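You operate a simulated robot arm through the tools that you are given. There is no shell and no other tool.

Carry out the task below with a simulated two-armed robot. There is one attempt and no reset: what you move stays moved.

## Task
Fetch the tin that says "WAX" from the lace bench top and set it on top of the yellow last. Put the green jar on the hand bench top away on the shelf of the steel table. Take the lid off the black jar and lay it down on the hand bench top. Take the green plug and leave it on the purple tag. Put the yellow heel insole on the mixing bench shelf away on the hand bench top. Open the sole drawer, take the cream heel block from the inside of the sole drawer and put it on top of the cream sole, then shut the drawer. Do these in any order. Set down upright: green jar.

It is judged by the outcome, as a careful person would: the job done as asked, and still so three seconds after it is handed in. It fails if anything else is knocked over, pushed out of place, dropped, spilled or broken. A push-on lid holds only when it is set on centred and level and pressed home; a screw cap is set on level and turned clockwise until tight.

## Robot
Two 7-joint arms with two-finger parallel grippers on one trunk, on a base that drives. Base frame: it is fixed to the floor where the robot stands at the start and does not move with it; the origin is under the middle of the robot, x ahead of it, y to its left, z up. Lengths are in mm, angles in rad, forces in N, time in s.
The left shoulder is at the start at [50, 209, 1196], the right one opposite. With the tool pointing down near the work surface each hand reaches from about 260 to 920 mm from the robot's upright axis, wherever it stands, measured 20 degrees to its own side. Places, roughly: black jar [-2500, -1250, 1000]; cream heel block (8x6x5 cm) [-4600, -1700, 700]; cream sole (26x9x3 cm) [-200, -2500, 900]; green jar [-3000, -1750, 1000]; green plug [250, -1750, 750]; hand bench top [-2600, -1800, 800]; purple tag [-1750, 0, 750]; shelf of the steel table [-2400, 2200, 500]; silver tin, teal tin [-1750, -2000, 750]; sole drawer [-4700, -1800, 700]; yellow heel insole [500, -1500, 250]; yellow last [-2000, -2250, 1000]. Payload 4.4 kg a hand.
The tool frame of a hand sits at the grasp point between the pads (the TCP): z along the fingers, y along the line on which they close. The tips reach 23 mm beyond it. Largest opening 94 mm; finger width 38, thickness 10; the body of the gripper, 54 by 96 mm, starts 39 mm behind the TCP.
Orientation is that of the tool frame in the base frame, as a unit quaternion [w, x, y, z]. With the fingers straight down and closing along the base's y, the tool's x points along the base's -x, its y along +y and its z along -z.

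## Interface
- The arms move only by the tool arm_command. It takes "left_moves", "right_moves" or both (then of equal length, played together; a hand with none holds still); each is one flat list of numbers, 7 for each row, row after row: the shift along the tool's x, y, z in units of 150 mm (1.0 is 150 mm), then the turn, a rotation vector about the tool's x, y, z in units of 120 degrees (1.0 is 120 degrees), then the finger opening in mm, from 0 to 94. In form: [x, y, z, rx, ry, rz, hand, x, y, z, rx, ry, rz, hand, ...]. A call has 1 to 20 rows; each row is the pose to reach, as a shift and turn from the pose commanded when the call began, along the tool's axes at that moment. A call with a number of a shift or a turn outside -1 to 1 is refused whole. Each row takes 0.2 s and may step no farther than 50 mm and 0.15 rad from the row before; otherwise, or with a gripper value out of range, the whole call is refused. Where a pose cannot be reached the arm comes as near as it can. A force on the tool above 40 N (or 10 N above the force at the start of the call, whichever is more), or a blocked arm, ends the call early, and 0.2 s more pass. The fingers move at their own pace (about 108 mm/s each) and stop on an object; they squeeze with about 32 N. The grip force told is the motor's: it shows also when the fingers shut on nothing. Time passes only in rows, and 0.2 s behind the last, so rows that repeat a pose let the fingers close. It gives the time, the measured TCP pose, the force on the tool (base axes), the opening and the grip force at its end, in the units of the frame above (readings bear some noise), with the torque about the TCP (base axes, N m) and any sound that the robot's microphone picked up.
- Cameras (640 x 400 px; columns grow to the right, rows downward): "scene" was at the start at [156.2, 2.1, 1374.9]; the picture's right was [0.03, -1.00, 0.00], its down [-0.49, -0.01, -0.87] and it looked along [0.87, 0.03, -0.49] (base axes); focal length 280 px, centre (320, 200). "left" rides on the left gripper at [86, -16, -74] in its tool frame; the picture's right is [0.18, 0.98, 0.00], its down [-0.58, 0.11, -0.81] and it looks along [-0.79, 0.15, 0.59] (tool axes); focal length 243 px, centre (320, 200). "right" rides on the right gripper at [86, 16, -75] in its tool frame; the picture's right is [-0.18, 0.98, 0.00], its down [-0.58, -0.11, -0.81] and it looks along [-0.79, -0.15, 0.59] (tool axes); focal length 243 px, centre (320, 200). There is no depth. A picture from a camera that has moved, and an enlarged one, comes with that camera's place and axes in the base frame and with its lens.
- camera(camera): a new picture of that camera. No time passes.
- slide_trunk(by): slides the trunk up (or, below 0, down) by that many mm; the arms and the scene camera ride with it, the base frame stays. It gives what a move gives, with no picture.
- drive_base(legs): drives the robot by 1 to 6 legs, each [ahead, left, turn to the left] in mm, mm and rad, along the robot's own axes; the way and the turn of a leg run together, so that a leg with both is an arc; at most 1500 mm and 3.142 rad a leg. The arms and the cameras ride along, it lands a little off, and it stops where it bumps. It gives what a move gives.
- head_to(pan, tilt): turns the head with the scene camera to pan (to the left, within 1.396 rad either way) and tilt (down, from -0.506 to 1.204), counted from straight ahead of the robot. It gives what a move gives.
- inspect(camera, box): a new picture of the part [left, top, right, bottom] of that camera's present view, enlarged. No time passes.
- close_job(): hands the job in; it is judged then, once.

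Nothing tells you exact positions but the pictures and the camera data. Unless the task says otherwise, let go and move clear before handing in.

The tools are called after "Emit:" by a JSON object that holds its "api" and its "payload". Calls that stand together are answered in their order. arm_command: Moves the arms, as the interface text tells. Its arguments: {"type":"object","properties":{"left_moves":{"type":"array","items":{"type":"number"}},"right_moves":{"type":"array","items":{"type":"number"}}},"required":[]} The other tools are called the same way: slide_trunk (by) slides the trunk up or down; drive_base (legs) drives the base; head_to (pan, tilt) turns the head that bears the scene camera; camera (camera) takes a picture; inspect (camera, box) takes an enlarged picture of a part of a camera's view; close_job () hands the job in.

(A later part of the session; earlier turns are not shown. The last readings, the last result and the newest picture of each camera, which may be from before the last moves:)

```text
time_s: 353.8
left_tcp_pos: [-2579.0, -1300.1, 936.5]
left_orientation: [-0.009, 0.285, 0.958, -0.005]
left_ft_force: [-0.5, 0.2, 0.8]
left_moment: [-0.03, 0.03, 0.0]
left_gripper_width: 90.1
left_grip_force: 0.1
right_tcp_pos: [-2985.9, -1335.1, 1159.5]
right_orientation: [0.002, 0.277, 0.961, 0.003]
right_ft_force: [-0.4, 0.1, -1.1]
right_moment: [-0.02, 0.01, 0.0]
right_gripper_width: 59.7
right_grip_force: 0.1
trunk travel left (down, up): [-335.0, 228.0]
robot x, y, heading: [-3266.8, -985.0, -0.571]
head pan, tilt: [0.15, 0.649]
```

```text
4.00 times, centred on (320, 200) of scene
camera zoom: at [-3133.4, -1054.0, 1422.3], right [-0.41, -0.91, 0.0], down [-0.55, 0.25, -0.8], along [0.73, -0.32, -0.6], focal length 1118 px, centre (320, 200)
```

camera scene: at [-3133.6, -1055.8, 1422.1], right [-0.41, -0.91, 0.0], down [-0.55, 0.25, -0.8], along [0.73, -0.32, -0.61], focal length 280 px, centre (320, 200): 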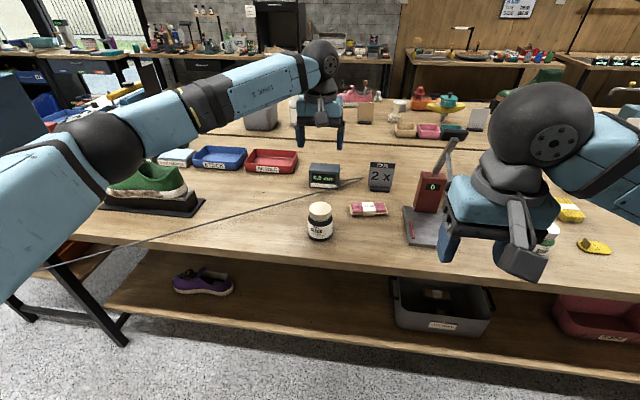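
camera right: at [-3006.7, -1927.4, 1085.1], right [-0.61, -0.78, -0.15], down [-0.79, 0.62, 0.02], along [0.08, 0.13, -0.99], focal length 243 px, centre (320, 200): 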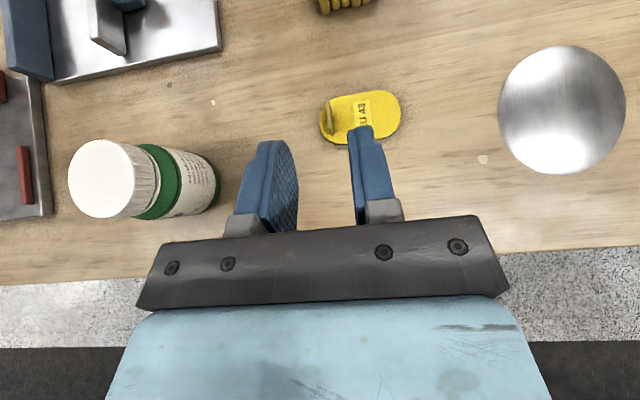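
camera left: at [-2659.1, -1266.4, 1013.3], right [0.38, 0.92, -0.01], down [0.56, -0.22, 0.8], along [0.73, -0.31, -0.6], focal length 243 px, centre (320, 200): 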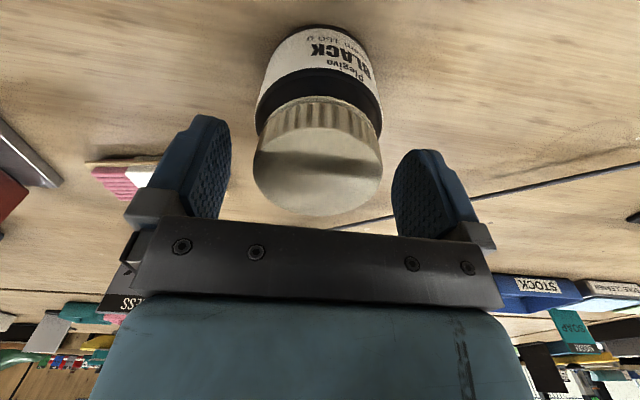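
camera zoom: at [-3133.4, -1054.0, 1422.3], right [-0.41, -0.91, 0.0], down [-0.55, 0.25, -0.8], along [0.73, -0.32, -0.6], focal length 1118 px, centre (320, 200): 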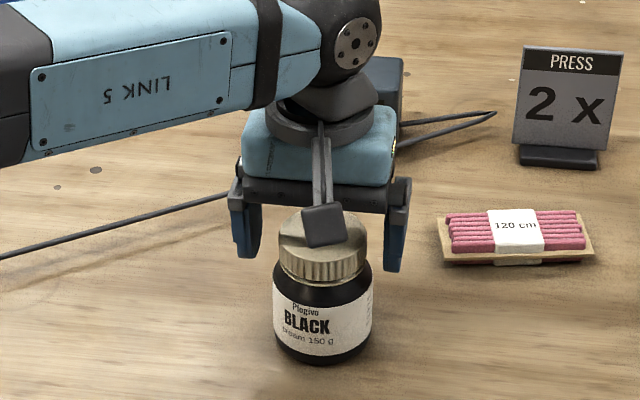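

The cap is centred. Closing on the cap.

Emit:
{"api": "arm_command", "payload": {"left_moves": [0, 0, 0, 0, 0, 0, 76, 0, 0, 0, 0, 0, 0, 64, 0, 0, 0, 0, 0, 0, 50, 0, 0, 0, 0, 0, 0, 50]}}

Emit:
{"api": "inspect", "payload": {"camera": "scene", "box": [280, 150, 360, 250]}}

```text
time_s: 354.8
left_tcp_pos: [-2580.5, -1299.5, 938.2]
left_orientation: [-0.007, 0.285, 0.959, -0.005]
left_ft_force: [-0.7, -0.1, 0.9]
left_moment: [0.04, -0.03, 0.02]
left_gripper_width: 58.7
left_grip_force: 31.8
right_tcp_pos: [-2986.5, -1336.6, 1160.1]
right_orientation: [0.002, 0.276, 0.961, 0.003]
right_ft_force: [1.2, 0.7, -0.2]
right_moment: [0.0, -0.02, 0.01]
right_gripper_width: 60.0
right_grip_force: 0.1
trunk travel left (down, up): [-335.0, 228.0]
robot x, y, heading: [-3267.7, -983.4, -0.569]
head pan, tilt: [0.15, 0.649]
```

```text
4.00 times, centred on (320, 200) of scene
camera zoom: at [-3133.6, -1054.0, 1422.3], right [-0.41, -0.91, 0.0], down [-0.55, 0.25, -0.8], along [0.73, -0.32, -0.6], focal length 1118 px, centre (320, 200)
```

zoom: 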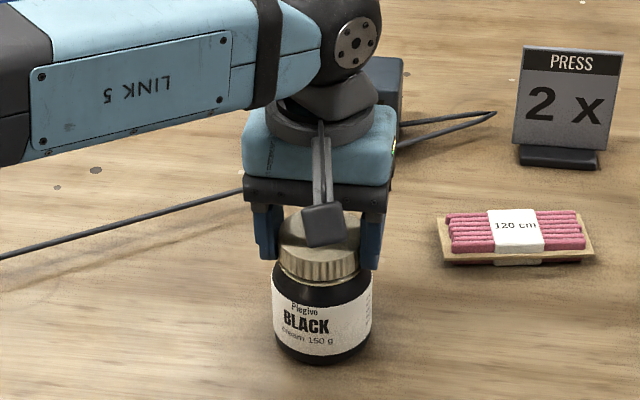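

Gripped. Now pressing lightly down and turning ~40° counter-clockwise as a test.

Emit:
{"api": "arm_command", "payload": {"left_moves": [0, 0, 0.02, 0, 0, 0, 50, 0, 0, 0.025, 0, 0, -0.068, 50, 0, 0, 0.025, 0, 0, -0.136, 50, 0, 0, 0.025, 0, 0, -0.204, 50, 0, 0, 0.025, 0, 0, -0.272, 50, 0, 0, 0.025, 0, 0, -0.34, 50]}}

Emit:
{"api": "inspect", "payload": {"camera": "scene", "box": [280, 150, 360, 250]}}

```text
time_s: 356.2
left_tcp_pos: [-2581.6, -1302.5, 937.2]
left_orientation: [-0.008, -0.068, 0.998, -0.003]
left_ft_force: [-3.0, -7.7, 20.8]
left_moment: [-0.5, -0.06, -0.12]
left_gripper_width: 58.9
left_grip_force: 31.7
right_tcp_pos: [-2988.2, -1335.2, 1161.1]
right_orientation: [0.003, 0.276, 0.961, 0.003]
right_ft_force: [0.5, -0.3, 0.2]
right_moment: [0.01, 0.04, -0.02]
right_gripper_width: 60.1
right_grip_force: 0.0
trunk travel left (down, up): [-335.0, 228.0]
robot x, y, heading: [-3264.7, -983.2, -0.572]
head pan, tilt: [0.15, 0.649]
```

```text
4.00 times, centred on (320, 200) of scene
camera zoom: at [-3136.4, -1053.7, 1422.7], right [-0.41, -0.91, 0.0], down [-0.55, 0.25, -0.8], along [0.73, -0.33, -0.6], focal length 1118 px, centre (320, 200)
```

zoom: 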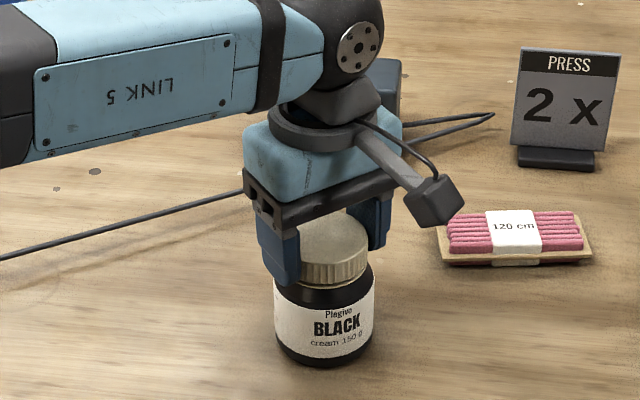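

The jar turned with the cap, so I need the other hand to hold the body. I'll release, lift the left hand, and shift slightly left so the right hand can grip the body at 45°.

Emit:
{"api": "arm_command", "payload": {"left_moves": [0, 0, -0.02, 0, 0, 0, 50, 0, 0, -0.02, 0, 0, 0, 75, 0, 0, -0.02, 0, 0, 0, 90, 0, 0, -0.02, 0, 0, 0, 90]}}

Emit:
{"api": "arm_command", "payload": {"left_moves": [0, 0, -0.2, 0, 0, 0, 90, 0, 0, -0.5, 0, 0, 0, 90, 0, 0, -0.8, 0, 0, 0, 90, 0, 0, -1.0, 0, 0, 0, 90]}}

Emit:
{"api": "drive_base", "payload": {"legs": [[0, 80, 0]]}}

Emit:
{"api": "camera", "payload": {"camera": "scene"}}

Emit:
{"api": "inspect", "payload": {"camera": "scene", "box": [280, 150, 400, 250]}}

```text
time_s: 357.2
left_tcp_pos: [-2580.7, -1299.3, 935.3]
left_orientation: [-0.009, -0.067, 0.998, -0.002]
left_ft_force: [0.1, -0.1, 0.3]
left_moment: [0.03, -0.02, 0.03]
left_gripper_width: 90.0
left_grip_force: 0.1
right_tcp_pos: [-2986.5, -1334.9, 1159.0]
right_orientation: [0.002, 0.276, 0.961, 0.003]
right_ft_force: [0.4, 0.1, 0.6]
right_moment: [0.03, 0.02, 0.0]
right_gripper_width: 60.3
right_grip_force: 0.1
trunk travel left (down, up): [-335.0, 228.0]
robot x, y, heading: [-3268.3, -982.3, -0.57]
head pan, tilt: [0.15, 0.649]
```

```text
time_s: 358.2
left_tcp_pos: [-2577.6, -1299.6, 1087.3]
left_orientation: [-0.009, -0.066, 0.998, -0.001]
left_ft_force: [0.5, 0.6, 0.2]
left_moment: [0.03, 0.03, -0.02]
left_gripper_width: 89.9
left_grip_force: 0.0
right_tcp_pos: [-2986.9, -1335.4, 1159.1]
right_orientation: [0.002, 0.277, 0.961, 0.003]
right_ft_force: [0.0, 0.3, 0.6]
right_moment: [-0.03, -0.02, 0.05]
right_gripper_width: 60.1
right_grip_force: 0.2
trunk travel left (down, up): [-335.0, 228.0]
robot x, y, heading: [-3269.5, -982.6, -0.57]
head pan, tilt: [0.15, 0.649]
```

```text
time_s: 359.5
left_tcp_pos: [-2533.6, -1231.4, 1086.9]
left_orientation: [-0.01, -0.066, 0.998, -0.002]
left_ft_force: [-0.8, 0.2, 0.1]
left_moment: [0.01, 0.02, 0.0]
left_gripper_width: 90.1
left_grip_force: 0.0
right_tcp_pos: [-2943.4, -1269.6, 1159.5]
right_orientation: [0.002, 0.276, 0.961, 0.002]
right_ft_force: [-1.0, -0.2, 0.5]
right_moment: [0.01, 0.01, -0.01]
right_gripper_width: 59.8
right_grip_force: 0.0
trunk travel left (down, up): [-335.0, 228.0]
robot x, y, heading: [-3221.3, -911.6, -0.572]
head pan, tilt: [0.15, 0.649]
```

```text
taken
camera scene: at [-3090.4, -986.6, 1422.3], right [-0.41, -0.91, 0.0], down [-0.55, 0.25, -0.8], along [0.73, -0.32, -0.6], focal length 280 px, centre (320, 200)
```

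scene: 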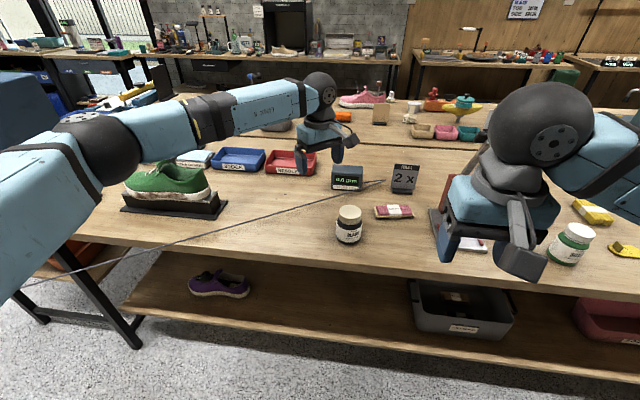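

```text
4.00 times, centred on (340, 200) of scene
camera zoom: at [-3090.4, -986.6, 1422.3], right [-0.41, -0.91, 0.0], down [-0.55, 0.25, -0.8], along [0.73, -0.32, -0.6], focal length 1118 px, centre (240, 200)
```

zoom: 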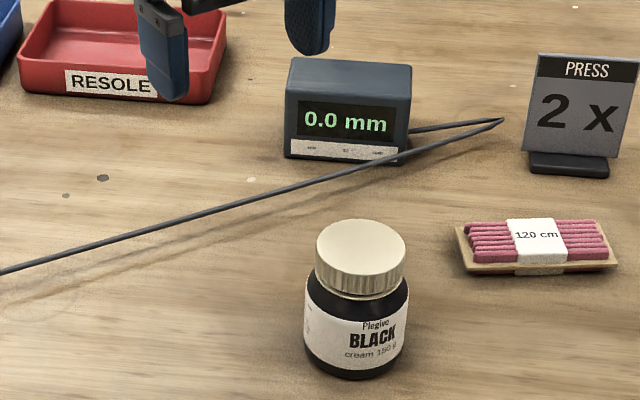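

Both hands now need choreography: moving the left hand up/left out of the way, and the right hand forward and inward.

Emit:
{"api": "arm_command", "payload": {"left_moves": [-0.08, 0.1, -0.16, 0, 0, 0, 90, -0.17, 0.2, -0.33, 0, 0, 0, 90, -0.26, 0.3, -0.5, 0, 0, 0, 90, -0.345, 0.406, -0.67, 0, 0, 0, 90], "right_moves": [-0.25, 0.18, 0, 0, 0, 0, 90, -0.5, 0.36, 0, 0, 0, 0, 90, -0.75, 0.54, 0, 0, 0, 0, 90, -1.0, 0.72, 0, 0, 0, 0, 90]}}

Emit:
{"api": "arm_command", "payload": {"right_moves": [-0.05, 0.06, 0.1, 0, -0.06, 0, 90, -0.1, 0.12, 0.2, 0, -0.12, 0, 90, -0.15, 0.18, 0.3, 0, -0.18, 0, 90, -0.2, 0.24, 0.4, 0, -0.24, 0, 90, -0.25, 0.3, 0.5, 0, -0.3, 0, 90, -0.3, 0.32, 0.6, 0, -0.36, 0, 90]}}

Emit:
{"api": "camera", "payload": {"camera": "scene"}}

Emit:
{"api": "camera", "payload": {"camera": "right"}}

```text
time_s: 360.5
left_tcp_pos: [-2487.3, -1164.1, 1186.8]
left_orientation: [-0.01, -0.066, 0.998, -0.003]
left_ft_force: [0.2, -0.6, 0.4]
left_moment: [0.0, -0.02, -0.01]
left_gripper_width: 90.3
left_grip_force: 0.1
right_tcp_pos: [-2757.7, -1254.1, 1161.4]
right_orientation: [0.002, 0.276, 0.961, 0.003]
right_ft_force: [0.8, 0.9, -0.4]
right_moment: [0.01, -0.01, 0.02]
right_gripper_width: 90.1
right_grip_force: 0.1
trunk travel left (down, up): [-335.0, 228.0]
robot x, y, heading: [-3222.1, -913.9, -0.569]
head pan, tilt: [0.15, 0.649]
```

```text
time_s: 361.9
left_tcp_pos: [-2488.7, -1165.9, 1185.7]
left_orientation: [-0.009, -0.066, 0.998, -0.002]
left_ft_force: [0.0, -0.6, 0.0]
left_moment: [0.02, 0.02, 0.01]
left_gripper_width: 89.9
left_grip_force: 0.2
right_tcp_pos: [-2695.4, -1240.5, 1070.2]
right_orientation: [0.356, 0.257, 0.893, -0.099]
right_ft_force: [-0.4, 0.1, 0.5]
right_moment: [-0.01, 0.04, 0.02]
right_gripper_width: 89.9
right_grip_force: 0.1
trunk travel left (down, up): [-335.0, 228.0]
robot x, y, heading: [-3221.0, -914.6, -0.568]
head pan, tilt: [0.15, 0.649]
```

```text
taken
camera scene: at [-3090.2, -986.8, 1422.3], right [-0.41, -0.91, 0.0], down [-0.55, 0.25, -0.8], along [0.73, -0.32, -0.6], focal length 280 px, centre (320, 200)
```

scene: 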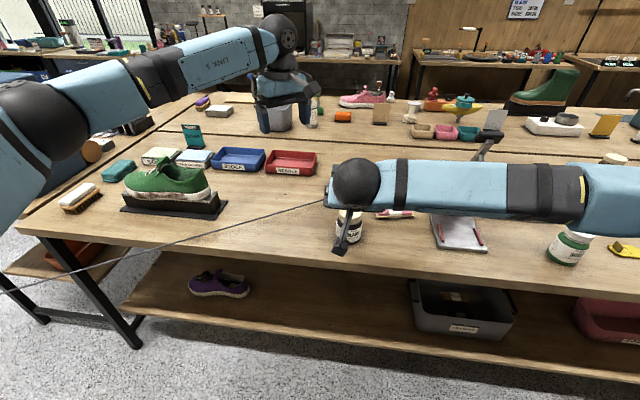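

```text
taken
camera right: at [-2782.6, -1165.2, 1064.3], right [0.63, 0.76, 0.13], down [-0.17, -0.03, 0.98], along [0.75, -0.65, 0.11], focal length 243 px, centre (320, 200)
```

right: 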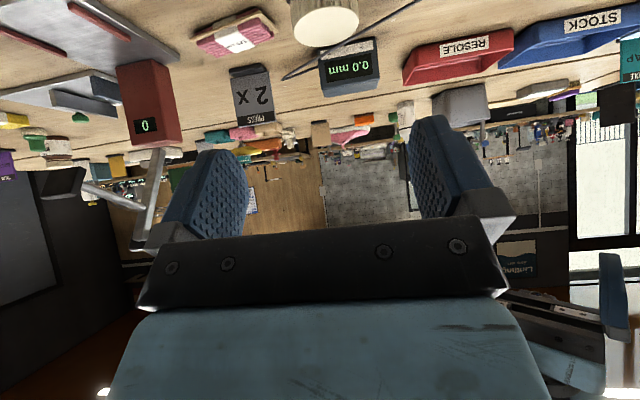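

The right hand is pitched ~47°. Moving to a pre-grasp point just behind the jar.

Emit:
{"api": "arm_command", "payload": {"right_moves": [0.09, 0.015, 0.225, 0, 0, 0, 92, 0.18, 0.03, 0.45, 0, 0, 0, 92, 0.27, 0.045, 0.675, 0, 0, 0, 92, 0.368, 0.062, 0.9, 0, 0, 0, 92]}}

Emit:
{"api": "camera", "payload": {"camera": "right"}}

Emit:
{"api": "inspect", "payload": {"camera": "scene", "box": [290, 150, 450, 270]}}

```text
time_s: 362.9
left_tcp_pos: [-2489.1, -1164.6, 1184.5]
left_orientation: [-0.009, -0.066, 0.998, -0.001]
left_ft_force: [1.0, 0.3, -0.1]
left_moment: [-0.01, 0.01, 0.0]
left_gripper_width: 90.0
left_grip_force: 0.1
right_tcp_pos: [-2644.2, -1260.0, 934.6]
right_orientation: [0.355, 0.258, 0.893, -0.099]
right_ft_force: [0.8, -0.3, 0.7]
right_moment: [-0.01, 0.02, -0.02]
right_gripper_width: 92.0
right_grip_force: 0.0
trunk travel left (down, up): [-335.0, 228.0]
robot x, y, heading: [-3224.8, -913.6, -0.569]
head pan, tilt: [0.15, 0.649]
```

```text
taken
camera right: at [-2732.0, -1185.7, 928.1], right [0.64, 0.76, 0.13], down [-0.17, -0.03, 0.98], along [0.75, -0.65, 0.11], focal length 243 px, centre (320, 200)
```

right: 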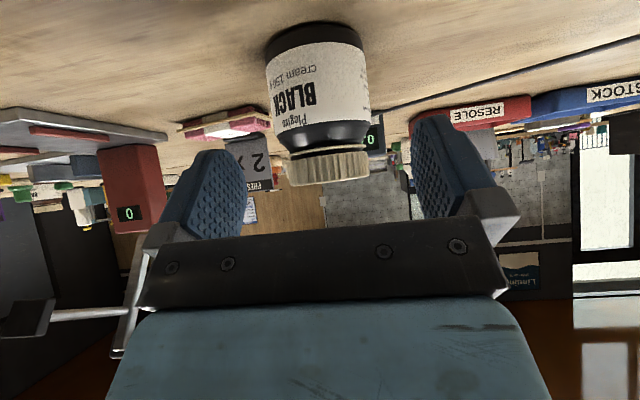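

```text
3.33 times, centred on (370, 210) of scene
camera zoom: at [-3089.6, -986.9, 1422.2], right [-0.41, -0.91, 0.0], down [-0.55, 0.25, -0.8], along [0.73, -0.32, -0.61], focal length 932 px, centre (153, 167)
```

zoom: 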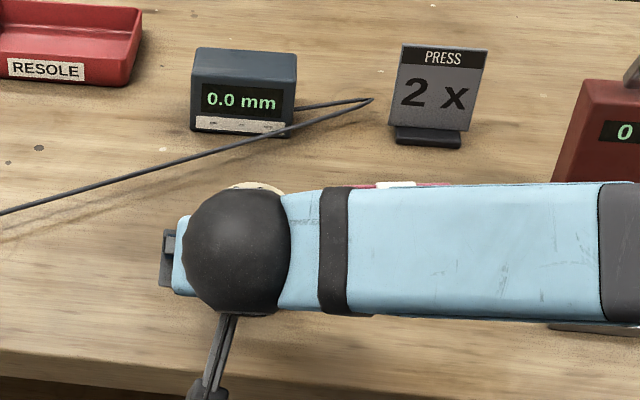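

The jar is centred between the open fingers. Advancing along the finger axis.

Emit:
{"api": "arm_command", "payload": {"right_moves": [0, 0, 0.13, 0, 0, 0, 92, 0, 0, 0.26, 0, 0, 0, 92, 0, 0, 0.4, 0, 0, 0, 92]}}

Emit:
{"api": "camera", "payload": {"camera": "right"}}

```text
time_s: 363.7
left_tcp_pos: [-2488.7, -1164.5, 1186.1]
left_orientation: [-0.01, -0.067, 0.998, -0.001]
left_ft_force: [0.5, -0.3, 0.2]
left_moment: [0.0, 0.02, -0.01]
left_gripper_width: 89.9
left_grip_force: 0.1
right_tcp_pos: [-2608.9, -1280.2, 890.4]
right_orientation: [0.355, 0.259, 0.893, -0.1]
right_ft_force: [0.8, 0.2, -0.4]
right_moment: [0.01, 0.0, -0.01]
right_gripper_width: 91.7
right_grip_force: 0.0
trunk travel left (down, up): [-335.0, 228.0]
robot x, y, heading: [-3225.4, -911.4, -0.568]
head pan, tilt: [0.15, 0.649]
```

```text
taken
camera right: at [-2697.3, -1206.1, 885.2], right [0.64, 0.76, 0.13], down [-0.17, -0.03, 0.98], along [0.75, -0.65, 0.11], focal length 243 px, centre (320, 200)
```

right: 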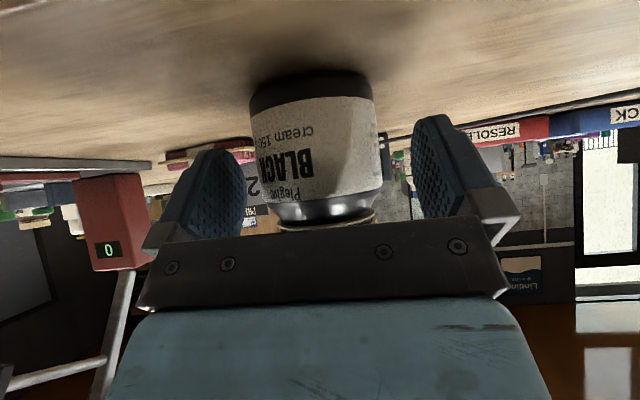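

I'll flatten the right hand to ~38° while seating it around the jar so the palm stays clear of the cap.

Emit:
{"api": "arm_command", "payload": {"right_moves": [-0.01, -0.004, 0.05, 0, -0.024, 0, 92, -0.02, -0.008, 0.1, 0, -0.048, 0, 92, -0.03, -0.011, 0.142, 0, -0.072, 0, 92, -0.03, -0.011, 0.142, 0, -0.072, 0, 92]}}

Emit:
{"api": "camera", "payload": {"camera": "right"}}

Emit:
{"api": "inspect", "payload": {"camera": "scene", "box": [290, 150, 450, 270]}}

Emit:
{"api": "camera", "payload": {"camera": "left"}}

```text
time_s: 364.7
left_tcp_pos: [-2488.1, -1165.4, 1185.0]
left_orientation: [-0.01, -0.066, 0.998, -0.002]
left_ft_force: [0.3, 0.5, -0.5]
left_moment: [-0.02, -0.04, 0.02]
left_gripper_width: 90.2
left_grip_force: 0.2
right_tcp_pos: [-2594.5, -1290.5, 878.9]
right_orientation: [0.422, 0.25, 0.863, -0.118]
right_ft_force: [0.3, -0.5, -0.1]
right_moment: [0.04, 0.02, 0.03]
right_gripper_width: 92.0
right_grip_force: 0.1
trunk travel left (down, up): [-335.0, 228.0]
robot x, y, heading: [-3226.3, -911.6, -0.57]
head pan, tilt: [0.15, 0.649]
```

```text
taken
camera right: at [-2681.8, -1217.1, 855.8], right [0.62, 0.77, 0.15], down [-0.3, 0.05, 0.95], along [0.73, -0.63, 0.26], focal length 243 px, centre (320, 200)
```

right: 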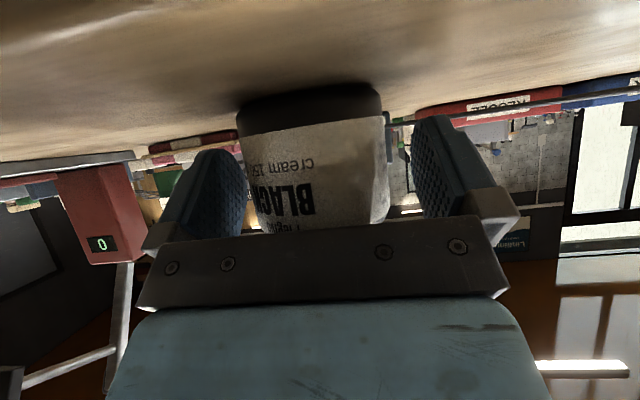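

```text
3.33 times, centred on (370, 210) of scene
camera zoom: at [-3090.5, -986.6, 1422.3], right [-0.41, -0.91, 0.0], down [-0.55, 0.25, -0.8], along [0.73, -0.32, -0.6], focal length 932 px, centre (153, 167)
```

zoom: 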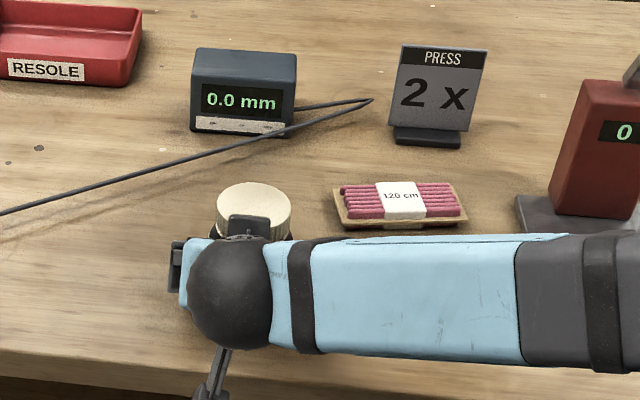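

```text
taken
camera left: at [-2570.5, -1193.0, 1261.7], right [-0.31, 0.95, 0.0], down [0.58, 0.19, 0.8], along [0.75, 0.25, -0.61], focal length 243 px, centre (320, 200)
```

left: 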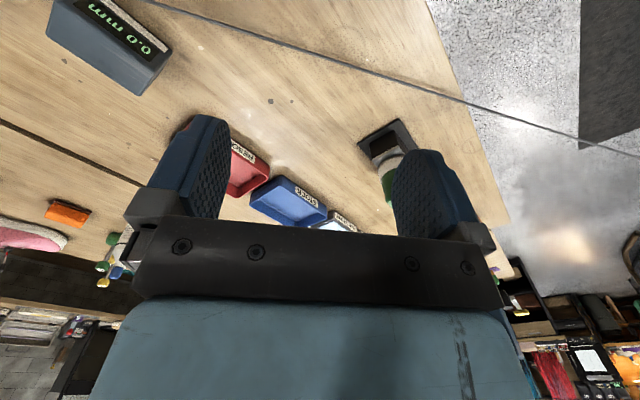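

The jar body is between the right fingers with the palm just clear of the cap. Closing the right hand on the body.

Emit:
{"api": "arm_command", "payload": {"right_moves": [0, 0, 0, 0, 0, 0, 80, 0, 0, 0, 0, 0, 0, 70, 0, 0, 0, 0, 0, 0, 60, 0, 0, 0, 0, 0, 0, 60]}}

Emit:
{"api": "inspect", "payload": {"camera": "scene", "box": [290, 170, 410, 260]}}

Emit:
{"api": "camera", "payload": {"camera": "right"}}

```text
time_s: 365.7
left_tcp_pos: [-2488.9, -1165.6, 1184.8]
left_orientation: [-0.009, -0.067, 0.998, -0.002]
left_ft_force: [0.3, -0.4, -0.3]
left_moment: [0.02, -0.01, 0.02]
left_gripper_width: 89.9
left_grip_force: 0.1
right_tcp_pos: [-2595.2, -1290.3, 879.2]
right_orientation: [0.421, 0.25, 0.864, -0.118]
right_ft_force: [-0.7, -1.4, 0.0]
right_moment: [-0.09, -0.03, -0.05]
right_gripper_width: 70.8
right_grip_force: 32.6
trunk travel left (down, up): [-335.0, 228.0]
robot x, y, heading: [-3221.8, -913.2, -0.568]
head pan, tilt: [0.15, 0.649]
```

```text
4.44 times, centred on (350, 215) of scene
camera zoom: at [-3090.5, -986.7, 1422.3], right [-0.41, -0.91, 0.0], down [-0.55, 0.25, -0.8], along [0.73, -0.32, -0.6], focal length 1243 px, centre (187, 133)
```

zoom: 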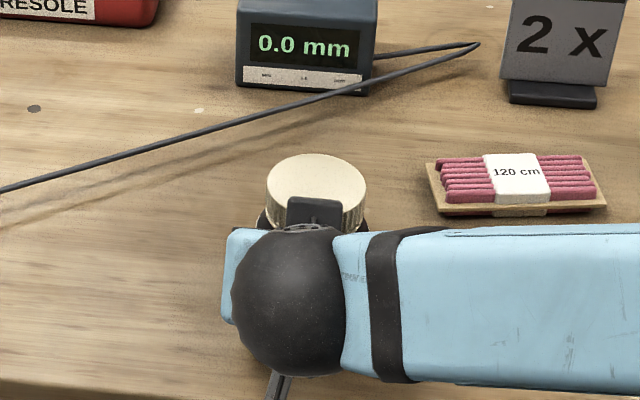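

```text
taken
camera right: at [-2681.8, -1217.3, 855.9], right [0.62, 0.77, 0.15], down [-0.3, 0.05, 0.95], along [0.73, -0.63, 0.26], focal length 243 px, centre (320, 200)
```

right: 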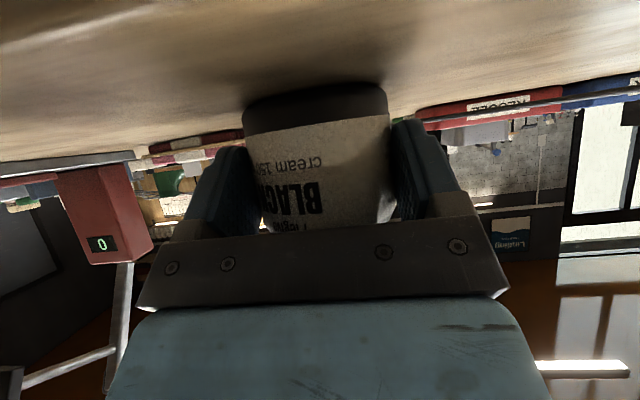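

Jar body gripped (70.8 mm). To allow free turning of the cap, I'll slide the jar ~27 mm toward the table edge and re-grip flatter so my right hand's camera hangs clear of the edge.

Emit:
{"api": "arm_command", "payload": {"right_moves": [0.035, 0, -0.048, 0, 0, 0, 60, 0.07, 0, -0.096, 0, 0, 0, 60, 0.107, 0, -0.145, 0, 0, 0, 60, 0.107, 0, -0.145, 0, 0, 0, 60]}}

Emit:
{"api": "arm_command", "payload": {"right_moves": [0, 0, 0, 0, 0, 0, 75, 0, 0, 0, 0, 0, 0, 90, 0, 0, 0, 0, 0, 0, 92]}}

Emit:
{"api": "camera", "payload": {"camera": "right"}}

Emit:
{"api": "inspect", "payload": {"camera": "scene", "box": [290, 170, 410, 260]}}

```text
time_s: 366.7
left_tcp_pos: [-2489.3, -1165.4, 1186.0]
left_orientation: [-0.009, -0.067, 0.998, -0.001]
left_ft_force: [0.2, -0.1, -0.2]
left_moment: [0.0, 0.0, 0.06]
left_gripper_width: 89.8
left_grip_force: 0.0
right_tcp_pos: [-2618.5, -1277.4, 879.0]
right_orientation: [0.422, 0.249, 0.864, -0.118]
right_ft_force: [-0.2, -0.4, 0.5]
right_moment: [0.03, 0.05, 0.01]
right_gripper_width: 71.1
right_grip_force: 32.0
trunk travel left (down, up): [-335.0, 228.0]
robot x, y, heading: [-3223.3, -913.2, -0.565]
head pan, tilt: [0.15, 0.649]
```

```text
time_s: 367.5
left_tcp_pos: [-2487.7, -1166.5, 1184.4]
left_orientation: [-0.01, -0.067, 0.998, -0.002]
left_ft_force: [-0.3, 0.2, 0.7]
left_moment: [-0.02, -0.01, 0.03]
left_gripper_width: 90.0
left_grip_force: 0.2
right_tcp_pos: [-2618.8, -1275.3, 879.5]
right_orientation: [0.422, 0.25, 0.864, -0.118]
right_ft_force: [1.0, 0.8, 0.2]
right_moment: [-0.01, -0.01, -0.03]
right_gripper_width: 91.8
right_grip_force: 0.1
trunk travel left (down, up): [-335.0, 228.0]
robot x, y, heading: [-3226.7, -915.2, -0.573]
head pan, tilt: [0.15, 0.649]
```

```text
taken
camera right: at [-2704.8, -1203.2, 856.3], right [0.62, 0.77, 0.15], down [-0.3, 0.05, 0.95], along [0.73, -0.63, 0.26], focal length 243 px, centre (320, 200)
```

right: 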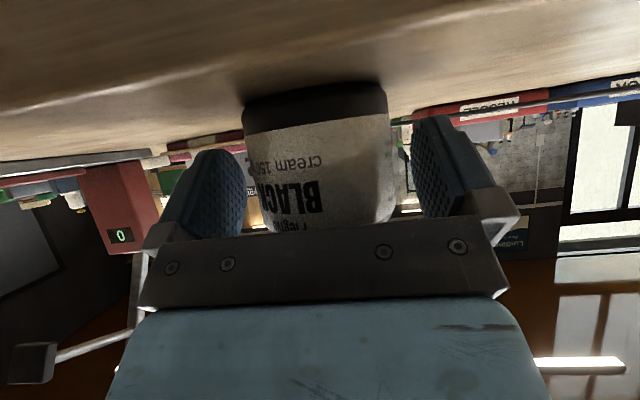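

```text
4.44 times, centred on (350, 215) of scene
camera zoom: at [-3090.5, -986.6, 1422.3], right [-0.41, -0.91, 0.0], down [-0.55, 0.25, -0.8], along [0.73, -0.32, -0.6], focal length 1243 px, centre (187, 133)
```

zoom: 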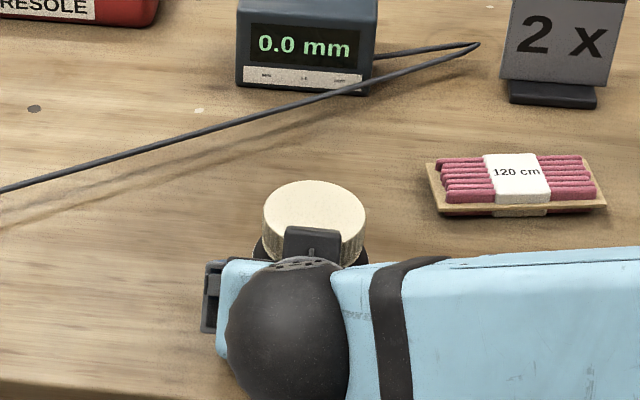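

Now flattening the right hand to ~20° around the jar (camera hanging outside the table edge) and re-gripping.

Emit:
{"api": "arm_command", "payload": {"right_moves": [-0.002, 0.001, 0.024, 0, -0.05, 0, 92, -0.003, 0.002, 0.048, 0, -0.1, 0, 92, -0.005, 0.003, 0.073, 0, -0.152, 0, 92, -0.005, 0.003, 0.073, 0, -0.152, 0, 92]}}

Emit:
{"api": "camera", "payload": {"camera": "right"}}

Emit:
{"api": "inspect", "payload": {"camera": "scene", "box": [290, 170, 410, 260]}}

```text
time_s: 368.5
left_tcp_pos: [-2489.1, -1167.3, 1185.5]
left_orientation: [-0.009, -0.067, 0.998, -0.002]
left_ft_force: [-0.2, -0.7, 0.2]
left_moment: [0.0, 0.0, 0.01]
left_gripper_width: 90.0
left_grip_force: 0.0
right_tcp_pos: [-2611.5, -1281.7, 873.3]
right_orientation: [0.554, 0.228, 0.786, -0.156]
right_ft_force: [-0.1, -0.4, -0.5]
right_moment: [0.0, 0.01, 0.02]
right_gripper_width: 92.3
right_grip_force: 0.0
trunk travel left (down, up): [-335.0, 228.0]
robot x, y, heading: [-3222.8, -913.5, -0.566]
head pan, tilt: [0.15, 0.649]
```

```text
taken
camera right: at [-2685.7, -1215.0, 816.4], right [0.57, 0.8, 0.18], down [-0.54, 0.2, 0.82], along [0.62, -0.57, 0.54], focal length 243 px, centre (320, 200)
```

right: 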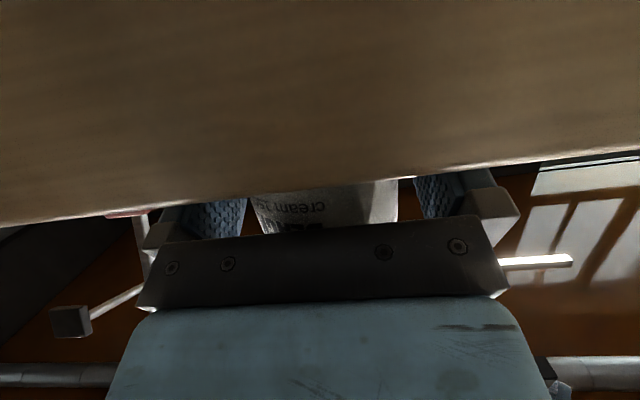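

```text
4.44 times, centred on (350, 215) of scene
camera zoom: at [-3090.8, -987.4, 1422.3], right [-0.41, -0.91, 0.0], down [-0.55, 0.25, -0.8], along [0.73, -0.32, -0.6], focal length 1243 px, centre (187, 133)
```

zoom: 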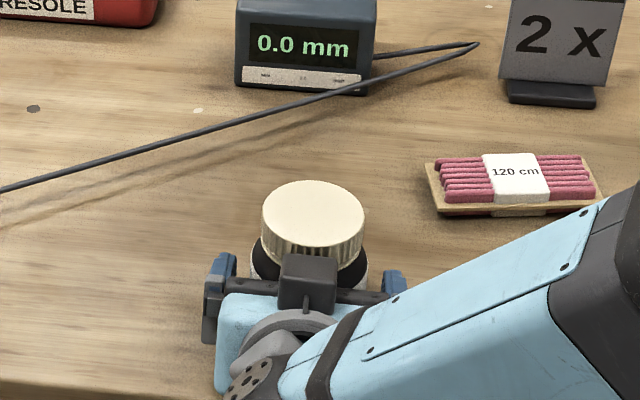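

Interesting: there's a box on the upper side of the right gripper near the cap. Gripping the jar body first, then viewing from the left hand.

Emit:
{"api": "arm_command", "payload": {"right_moves": [0, 0, 0, 0, 0, 0, 80, 0, 0, 0, 0, 0, 0, 70, 0, 0, 0, 0, 0, 0, 60, 0, 0, 0, 0, 0, 0, 60]}}

Emit:
{"api": "inspect", "payload": {"camera": "scene", "box": [320, 195, 400, 255]}}

```text
time_s: 369.5
left_tcp_pos: [-2490.5, -1164.4, 1185.3]
left_orientation: [-0.01, -0.068, 0.998, -0.002]
left_ft_force: [0.2, -0.3, 0.4]
left_moment: [-0.02, 0.0, -0.03]
left_gripper_width: 90.0
left_grip_force: 0.1
right_tcp_pos: [-2611.1, -1280.8, 873.4]
right_orientation: [0.553, 0.229, 0.785, -0.157]
right_ft_force: [1.4, 0.5, 1.6]
right_moment: [-0.07, -0.05, 0.01]
right_gripper_width: 70.8
right_grip_force: 32.1
trunk travel left (down, up): [-335.0, 228.0]
robot x, y, heading: [-3221.4, -916.5, -0.57]
head pan, tilt: [0.15, 0.649]
```

```text
6.67 times, centred on (360, 225) of scene
camera zoom: at [-3090.4, -986.6, 1422.3], right [-0.41, -0.91, 0.0], down [-0.55, 0.25, -0.8], along [0.73, -0.32, -0.6], focal length 1864 px, centre (53, 33)
```

zoom: 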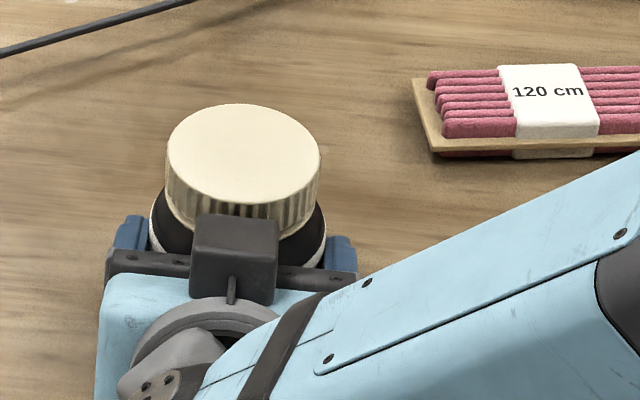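

The box on the right gripper blocks the back side of the cap, so I'll ratchet: turn ~54° per stroke with the left fingers staying at the cap's sides. Bringing the left hand over the cap with a +27° start roll.

Emit:
{"api": "arm_command", "payload": {"left_moves": [0.095, -0.079, 0, 0, 0, 0.063, 90, 0.19, -0.157, 0, 0, 0, 0.126, 90, 0.285, -0.236, 0, 0, 0, 0.189, 90, 0.38, -0.315, 0, 0, 0, 0.252, 90, 0.475, -0.393, 0, 0, 0, 0.315, 90, 0.57, -0.472, 0, 0, 0, 0.378, 90, 0.665, -0.55, 0, 0, 0, 0.441, 90, 0.76, -0.63, 0, 0, 0, 0.504, 90, 0.855, -0.708, 0, 0, 0, 0.567, 90]}}

Emit:
{"api": "camera", "payload": {"camera": "left"}}

Emit:
{"api": "camera", "payload": {"camera": "scene"}}

```text
time_s: 371.5
left_tcp_pos: [-2601.4, -1288.2, 1189.1]
left_orientation: [-0.006, 0.504, 0.864, -0.005]
left_ft_force: [-0.3, -0.3, -0.3]
left_moment: [0.01, -0.03, -0.01]
left_gripper_width: 90.0
left_grip_force: 0.1
right_tcp_pos: [-2610.1, -1282.0, 873.7]
right_orientation: [0.553, 0.227, 0.786, -0.155]
right_ft_force: [-0.8, -0.3, 2.3]
right_moment: [-0.09, 0.06, 0.02]
right_gripper_width: 71.1
right_grip_force: 32.3
trunk travel left (down, up): [-335.0, 228.0]
robot x, y, heading: [-3225.4, -910.5, -0.568]
head pan, tilt: [0.15, 0.649]
```

```text
taken
camera left: at [-2657.2, -1220.4, 1264.6], right [0.76, 0.64, -0.02], down [0.4, -0.45, 0.8], along [0.51, -0.62, -0.6], focal length 243 px, centre (320, 200)
```

left: 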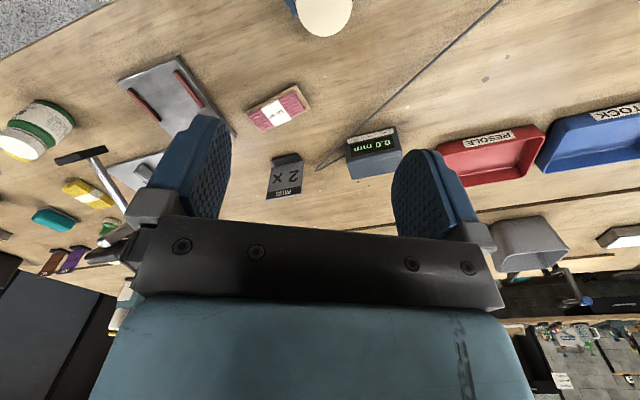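

```text
taken
camera scene: at [-3091.0, -987.0, 1422.3], right [-0.41, -0.91, 0.0], down [-0.55, 0.25, -0.8], along [0.73, -0.32, -0.6], focal length 280 px, centre (320, 200)
```

scene: 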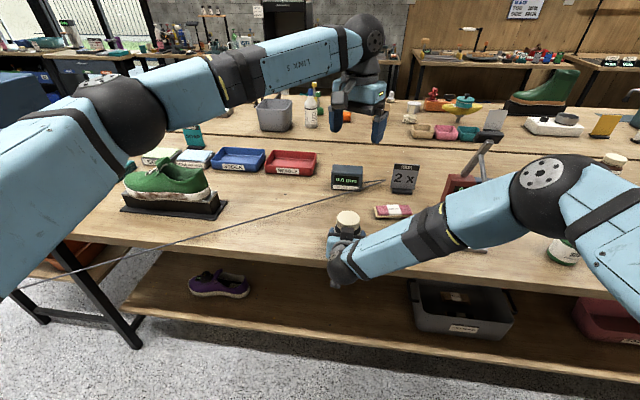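

Emit:
{"api": "arm_command", "payload": {"left_moves": [0, 0.016, 0.3, 0, 0, 0, 90, 0, 0.016, 0.6, 0, 0, 0, 90, 0, 0.016, 0.9, 0, 0, 0, 90, 0, 0.016, 1.0, 0, 0, 0, 90]}}

Emit:
{"api": "camera", "payload": {"camera": "left"}}

Emit:
{"api": "inspect", "payload": {"camera": "scene", "box": [300, 150, 420, 270]}}

```text
time_s: 372.5
left_tcp_pos: [-2603.1, -1285.8, 1038.9]
left_orientation: [-0.007, 0.503, 0.864, -0.006]
left_ft_force: [0.0, 0.5, -0.3]
left_moment: [0.01, 0.02, 0.0]
left_gripper_width: 90.0
left_grip_force: 0.0
right_tcp_pos: [-2609.3, -1281.3, 873.7]
right_orientation: [0.553, 0.228, 0.785, -0.157]
right_ft_force: [0.3, 0.0, 0.6]
right_moment: [-0.08, -0.01, 0.03]
right_gripper_width: 70.8
right_grip_force: 31.8
trunk travel left (down, up): [-335.0, 228.0]
robot x, y, heading: [-3224.6, -914.1, -0.57]
head pan, tilt: [0.15, 0.649]
```

```text
taken
camera left: at [-2657.4, -1219.3, 1113.6], right [0.76, 0.65, -0.02], down [0.4, -0.45, 0.8], along [0.51, -0.62, -0.6], focal length 243 px, centre (320, 200)
```

left: 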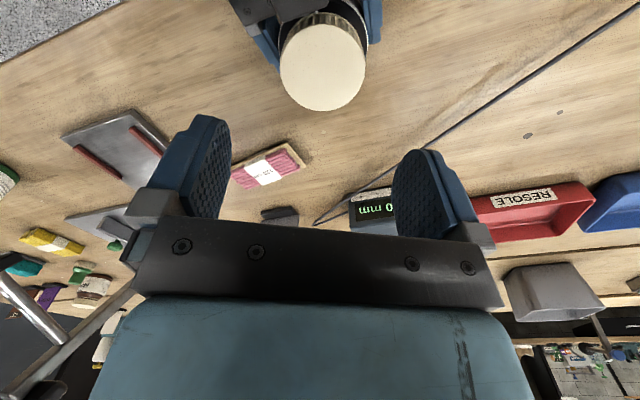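

```text
3.33 times, centred on (360, 210) of scene
camera zoom: at [-3090.5, -986.5, 1422.3], right [-0.41, -0.91, 0.0], down [-0.55, 0.25, -0.8], along [0.73, -0.32, -0.6], focal length 932 px, centre (187, 167)
```

zoom: 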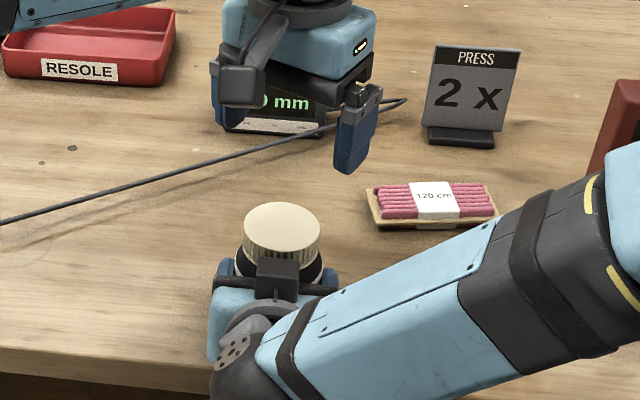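

Aligned. Descending onto the cap.

Emit:
{"api": "arm_command", "payload": {"left_moves": [0, 0.008, 0.25, 0, 0, 0, 90, 0, 0.008, 0.45, 0, 0, 0, 90, 0, 0.008, 0.6, 0, 0, 0, 90, 0, 0.008, 0.65, 0, 0, 0, 90]}}

Emit:
{"api": "camera", "payload": {"camera": "left"}}

Emit:
{"api": "inspect", "payload": {"camera": "scene", "box": [300, 150, 420, 270]}}

```text
time_s: 373.5
left_tcp_pos: [-2602.4, -1285.6, 941.2]
left_orientation: [-0.006, 0.503, 0.864, -0.006]
left_ft_force: [-0.1, -0.5, 0.7]
left_moment: [0.02, -0.01, 0.03]
left_gripper_width: 90.1
left_grip_force: 0.1
right_tcp_pos: [-2610.2, -1280.5, 873.0]
right_orientation: [0.553, 0.229, 0.786, -0.157]
right_ft_force: [0.0, 0.8, 0.8]
right_moment: [-0.04, 0.04, 0.0]
right_gripper_width: 71.1
right_grip_force: 31.4
trunk travel left (down, up): [-335.0, 228.0]
robot x, y, heading: [-3220.0, -913.3, -0.571]
head pan, tilt: [0.15, 0.649]
```

```text
taken
camera left: at [-2657.7, -1219.4, 1016.5], right [0.76, 0.65, -0.02], down [0.4, -0.45, 0.8], along [0.51, -0.62, -0.6], focal length 243 px, centre (320, 200)
```

left: 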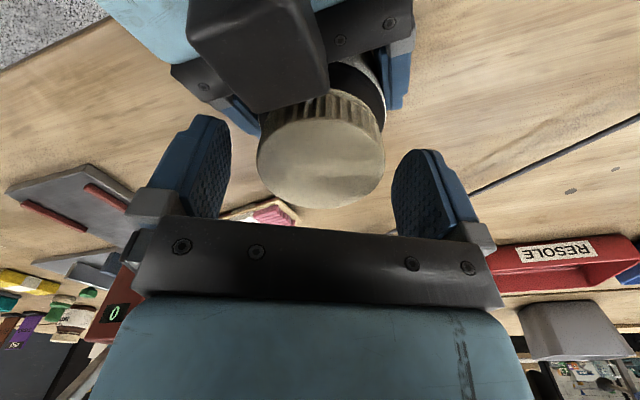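

```text
3.33 times, centred on (360, 210) of scene
camera zoom: at [-3090.6, -986.5, 1422.3], right [-0.41, -0.91, 0.0], down [-0.55, 0.25, -0.8], along [0.73, -0.32, -0.6], focal length 932 px, centre (187, 167)
```

zoom: 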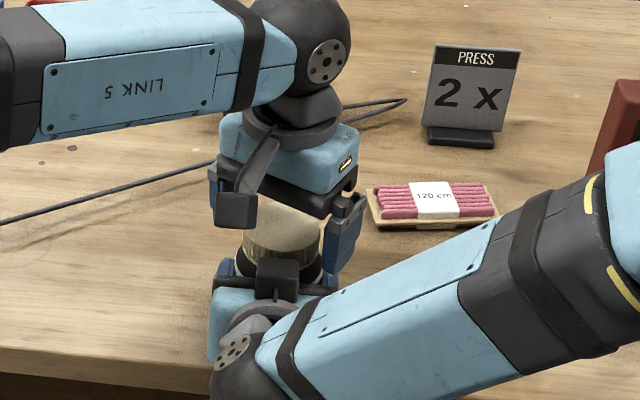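

Closing on the cap and making the first counter-clockwise stroke.

Emit:
{"api": "arm_command", "payload": {"left_moves": [0, 0, 0, 0, 0, 0, 75, 0, 0, 0, 0, 0, 0, 60, 0, 0, 0, 0, 0, 0, 50, 0, 0, 0, 0, 0, -0.064, 50, 0, 0, 0, 0, 0, -0.128, 50, 0, 0, 0, 0, 0, -0.192, 50, 0, 0, 0, 0, 0, -0.256, 50, 0, 0, 0, 0, 0, -0.32, 50, 0, 0, 0, 0, 0, -0.384, 50, 0, 0, 0, 0, 0, -0.448, 50]}}

Emit:
{"api": "camera", "payload": {"camera": "left"}}

Emit:
{"api": "camera", "payload": {"camera": "right"}}

Emit:
{"api": "inspect", "payload": {"camera": "scene", "box": [300, 150, 420, 270]}}

```text
time_s: 375.7
left_tcp_pos: [-2601.9, -1286.0, 941.3]
left_orientation: [-0.008, 0.056, 0.998, -0.002]
left_ft_force: [11.1, 6.3, 2.3]
left_moment: [-0.27, -0.42, -0.04]
left_gripper_width: 58.5
left_grip_force: 32.3
right_tcp_pos: [-2609.9, -1281.3, 873.0]
right_orientation: [0.554, 0.228, 0.785, -0.157]
right_ft_force: [-8.3, -5.7, 2.0]
right_moment: [0.64, -0.38, -0.01]
right_gripper_width: 70.8
right_grip_force: 32.0
trunk travel left (down, up): [-335.0, 228.0]
robot x, y, heading: [-3224.2, -913.8, -0.572]
head pan, tilt: [0.15, 0.649]
```

```text
taken
camera left: at [-2688.2, -1292.4, 1017.9], right [-0.07, 1.0, 0.0], down [0.6, 0.05, 0.8], along [0.79, 0.06, -0.61], focal length 243 px, centre (320, 200)
```

left: 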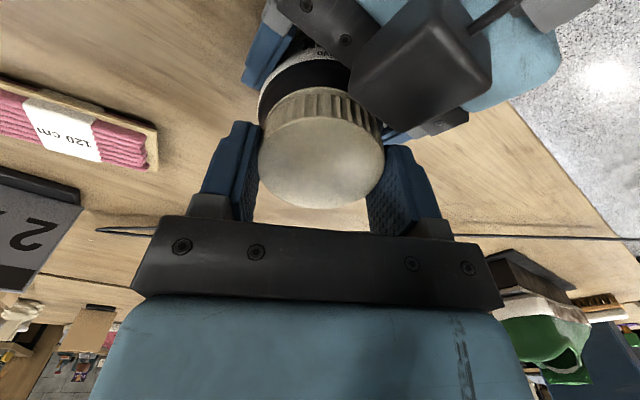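

```text
taken
camera right: at [-2685.8, -1214.3, 816.5], right [0.58, 0.8, 0.18], down [-0.54, 0.2, 0.82], along [0.62, -0.57, 0.54], focal length 243 px, centre (320, 200)
```

right: 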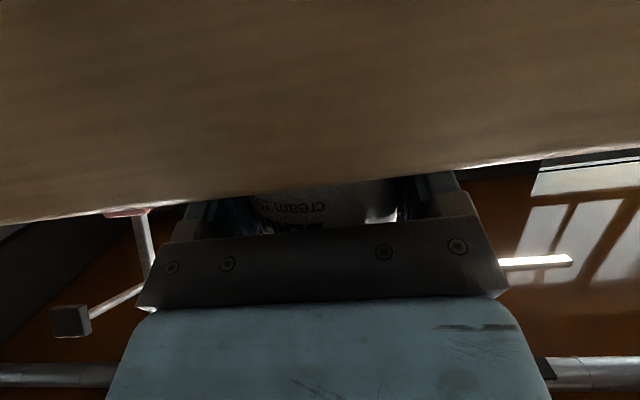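

```text
3.33 times, centred on (360, 210) of scene
camera zoom: at [-3090.7, -986.1, 1422.4], right [-0.41, -0.91, 0.0], down [-0.55, 0.25, -0.8], along [0.73, -0.32, -0.6], focal length 932 px, centre (187, 167)
```

zoom: 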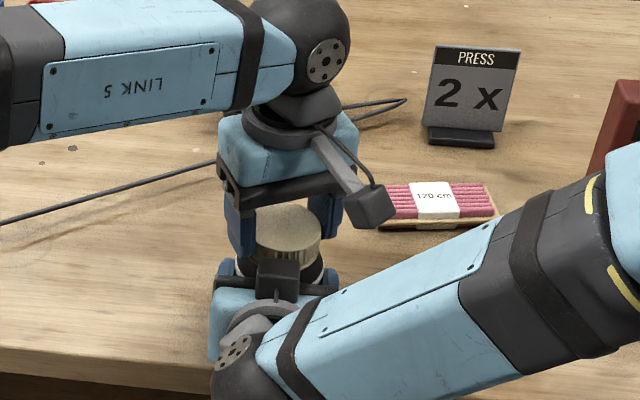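

The cap turned ~54° while the jar stayed. Repeating ratchet strokes (open, rotate back, close, turn).

Emit:
{"api": "arm_command", "payload": {"left_moves": [0, 0, 0, 0, 0, 0, 70, 0, 0, 0, 0, 0, 0, 84, 0.0096, 0.0137, 0, 0, 0, 0.064, 84, 0.0096, 0.0137, 0, 0, 0, 0.128, 84, 0.0096, 0.0137, 0, 0, 0, 0.192, 84, 0.0096, 0.0137, 0, 0, 0, 0.256, 84, 0.0096, 0.0137, 0, 0, 0, 0.32, 84, 0.0096, 0.0137, 0, 0, 0, 0.384, 84, 0.0096, 0.0137, 0, 0, 0, 0.448, 84, 0.0096, 0.0137, 0, 0, 0, 0.448, 64, 0.0096, 0.0137, 0, 0, 0, 0.448, 50, 0.0096, 0.0137, 0, 0, 0, 0.448, 50, 0.0096, 0.0137, 0, 0, 0, 0.384, 50, 0.0096, 0.0137, 0, 0, 0, 0.32, 50, 0.0096, 0.0137, 0, 0, 0, 0.256, 50, 0.0096, 0.0137, 0, 0, 0, 0.192, 50, 0.0096, 0.0137, 0, 0, 0, 0.128, 50, 0.0096, 0.0137, 0, 0, 0, 0.064, 50, 0.0096, 0.0137, 0, 0, 0, 0, 50]}}

Emit:
{"api": "camera", "payload": {"camera": "left"}}

```text
time_s: 379.7
left_tcp_pos: [-2605.4, -1284.6, 942.3]
left_orientation: [-0.01, 0.057, 0.998, -0.003]
left_ft_force: [-2.1, -7.8, 1.3]
left_moment: [-0.76, -0.3, -0.03]
left_gripper_width: 58.6
left_grip_force: 32.2
right_tcp_pos: [-2610.0, -1279.7, 874.0]
right_orientation: [0.554, 0.227, 0.786, -0.155]
right_ft_force: [2.0, 5.0, 3.2]
right_moment: [0.04, 0.35, 0.09]
right_gripper_width: 70.7
right_grip_force: 32.5
trunk travel left (down, up): [-335.0, 228.0]
robot x, y, heading: [-3227.0, -914.5, -0.573]
head pan, tilt: [0.15, 0.649]
```

```text
taken
camera left: at [-2690.8, -1290.9, 1018.4], right [-0.07, 1.0, 0.0], down [0.6, 0.05, 0.8], along [0.79, 0.05, -0.61], focal length 243 px, centre (320, 200)
```

left: 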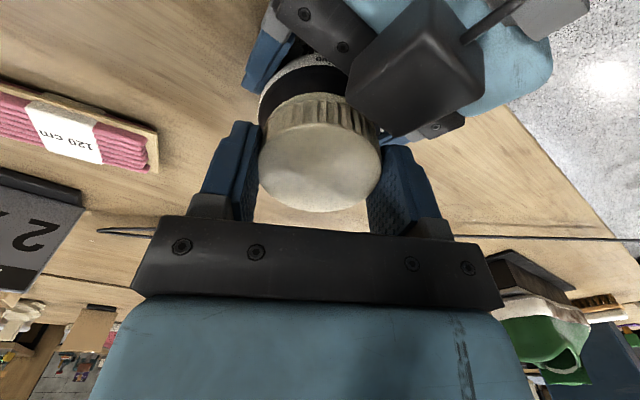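

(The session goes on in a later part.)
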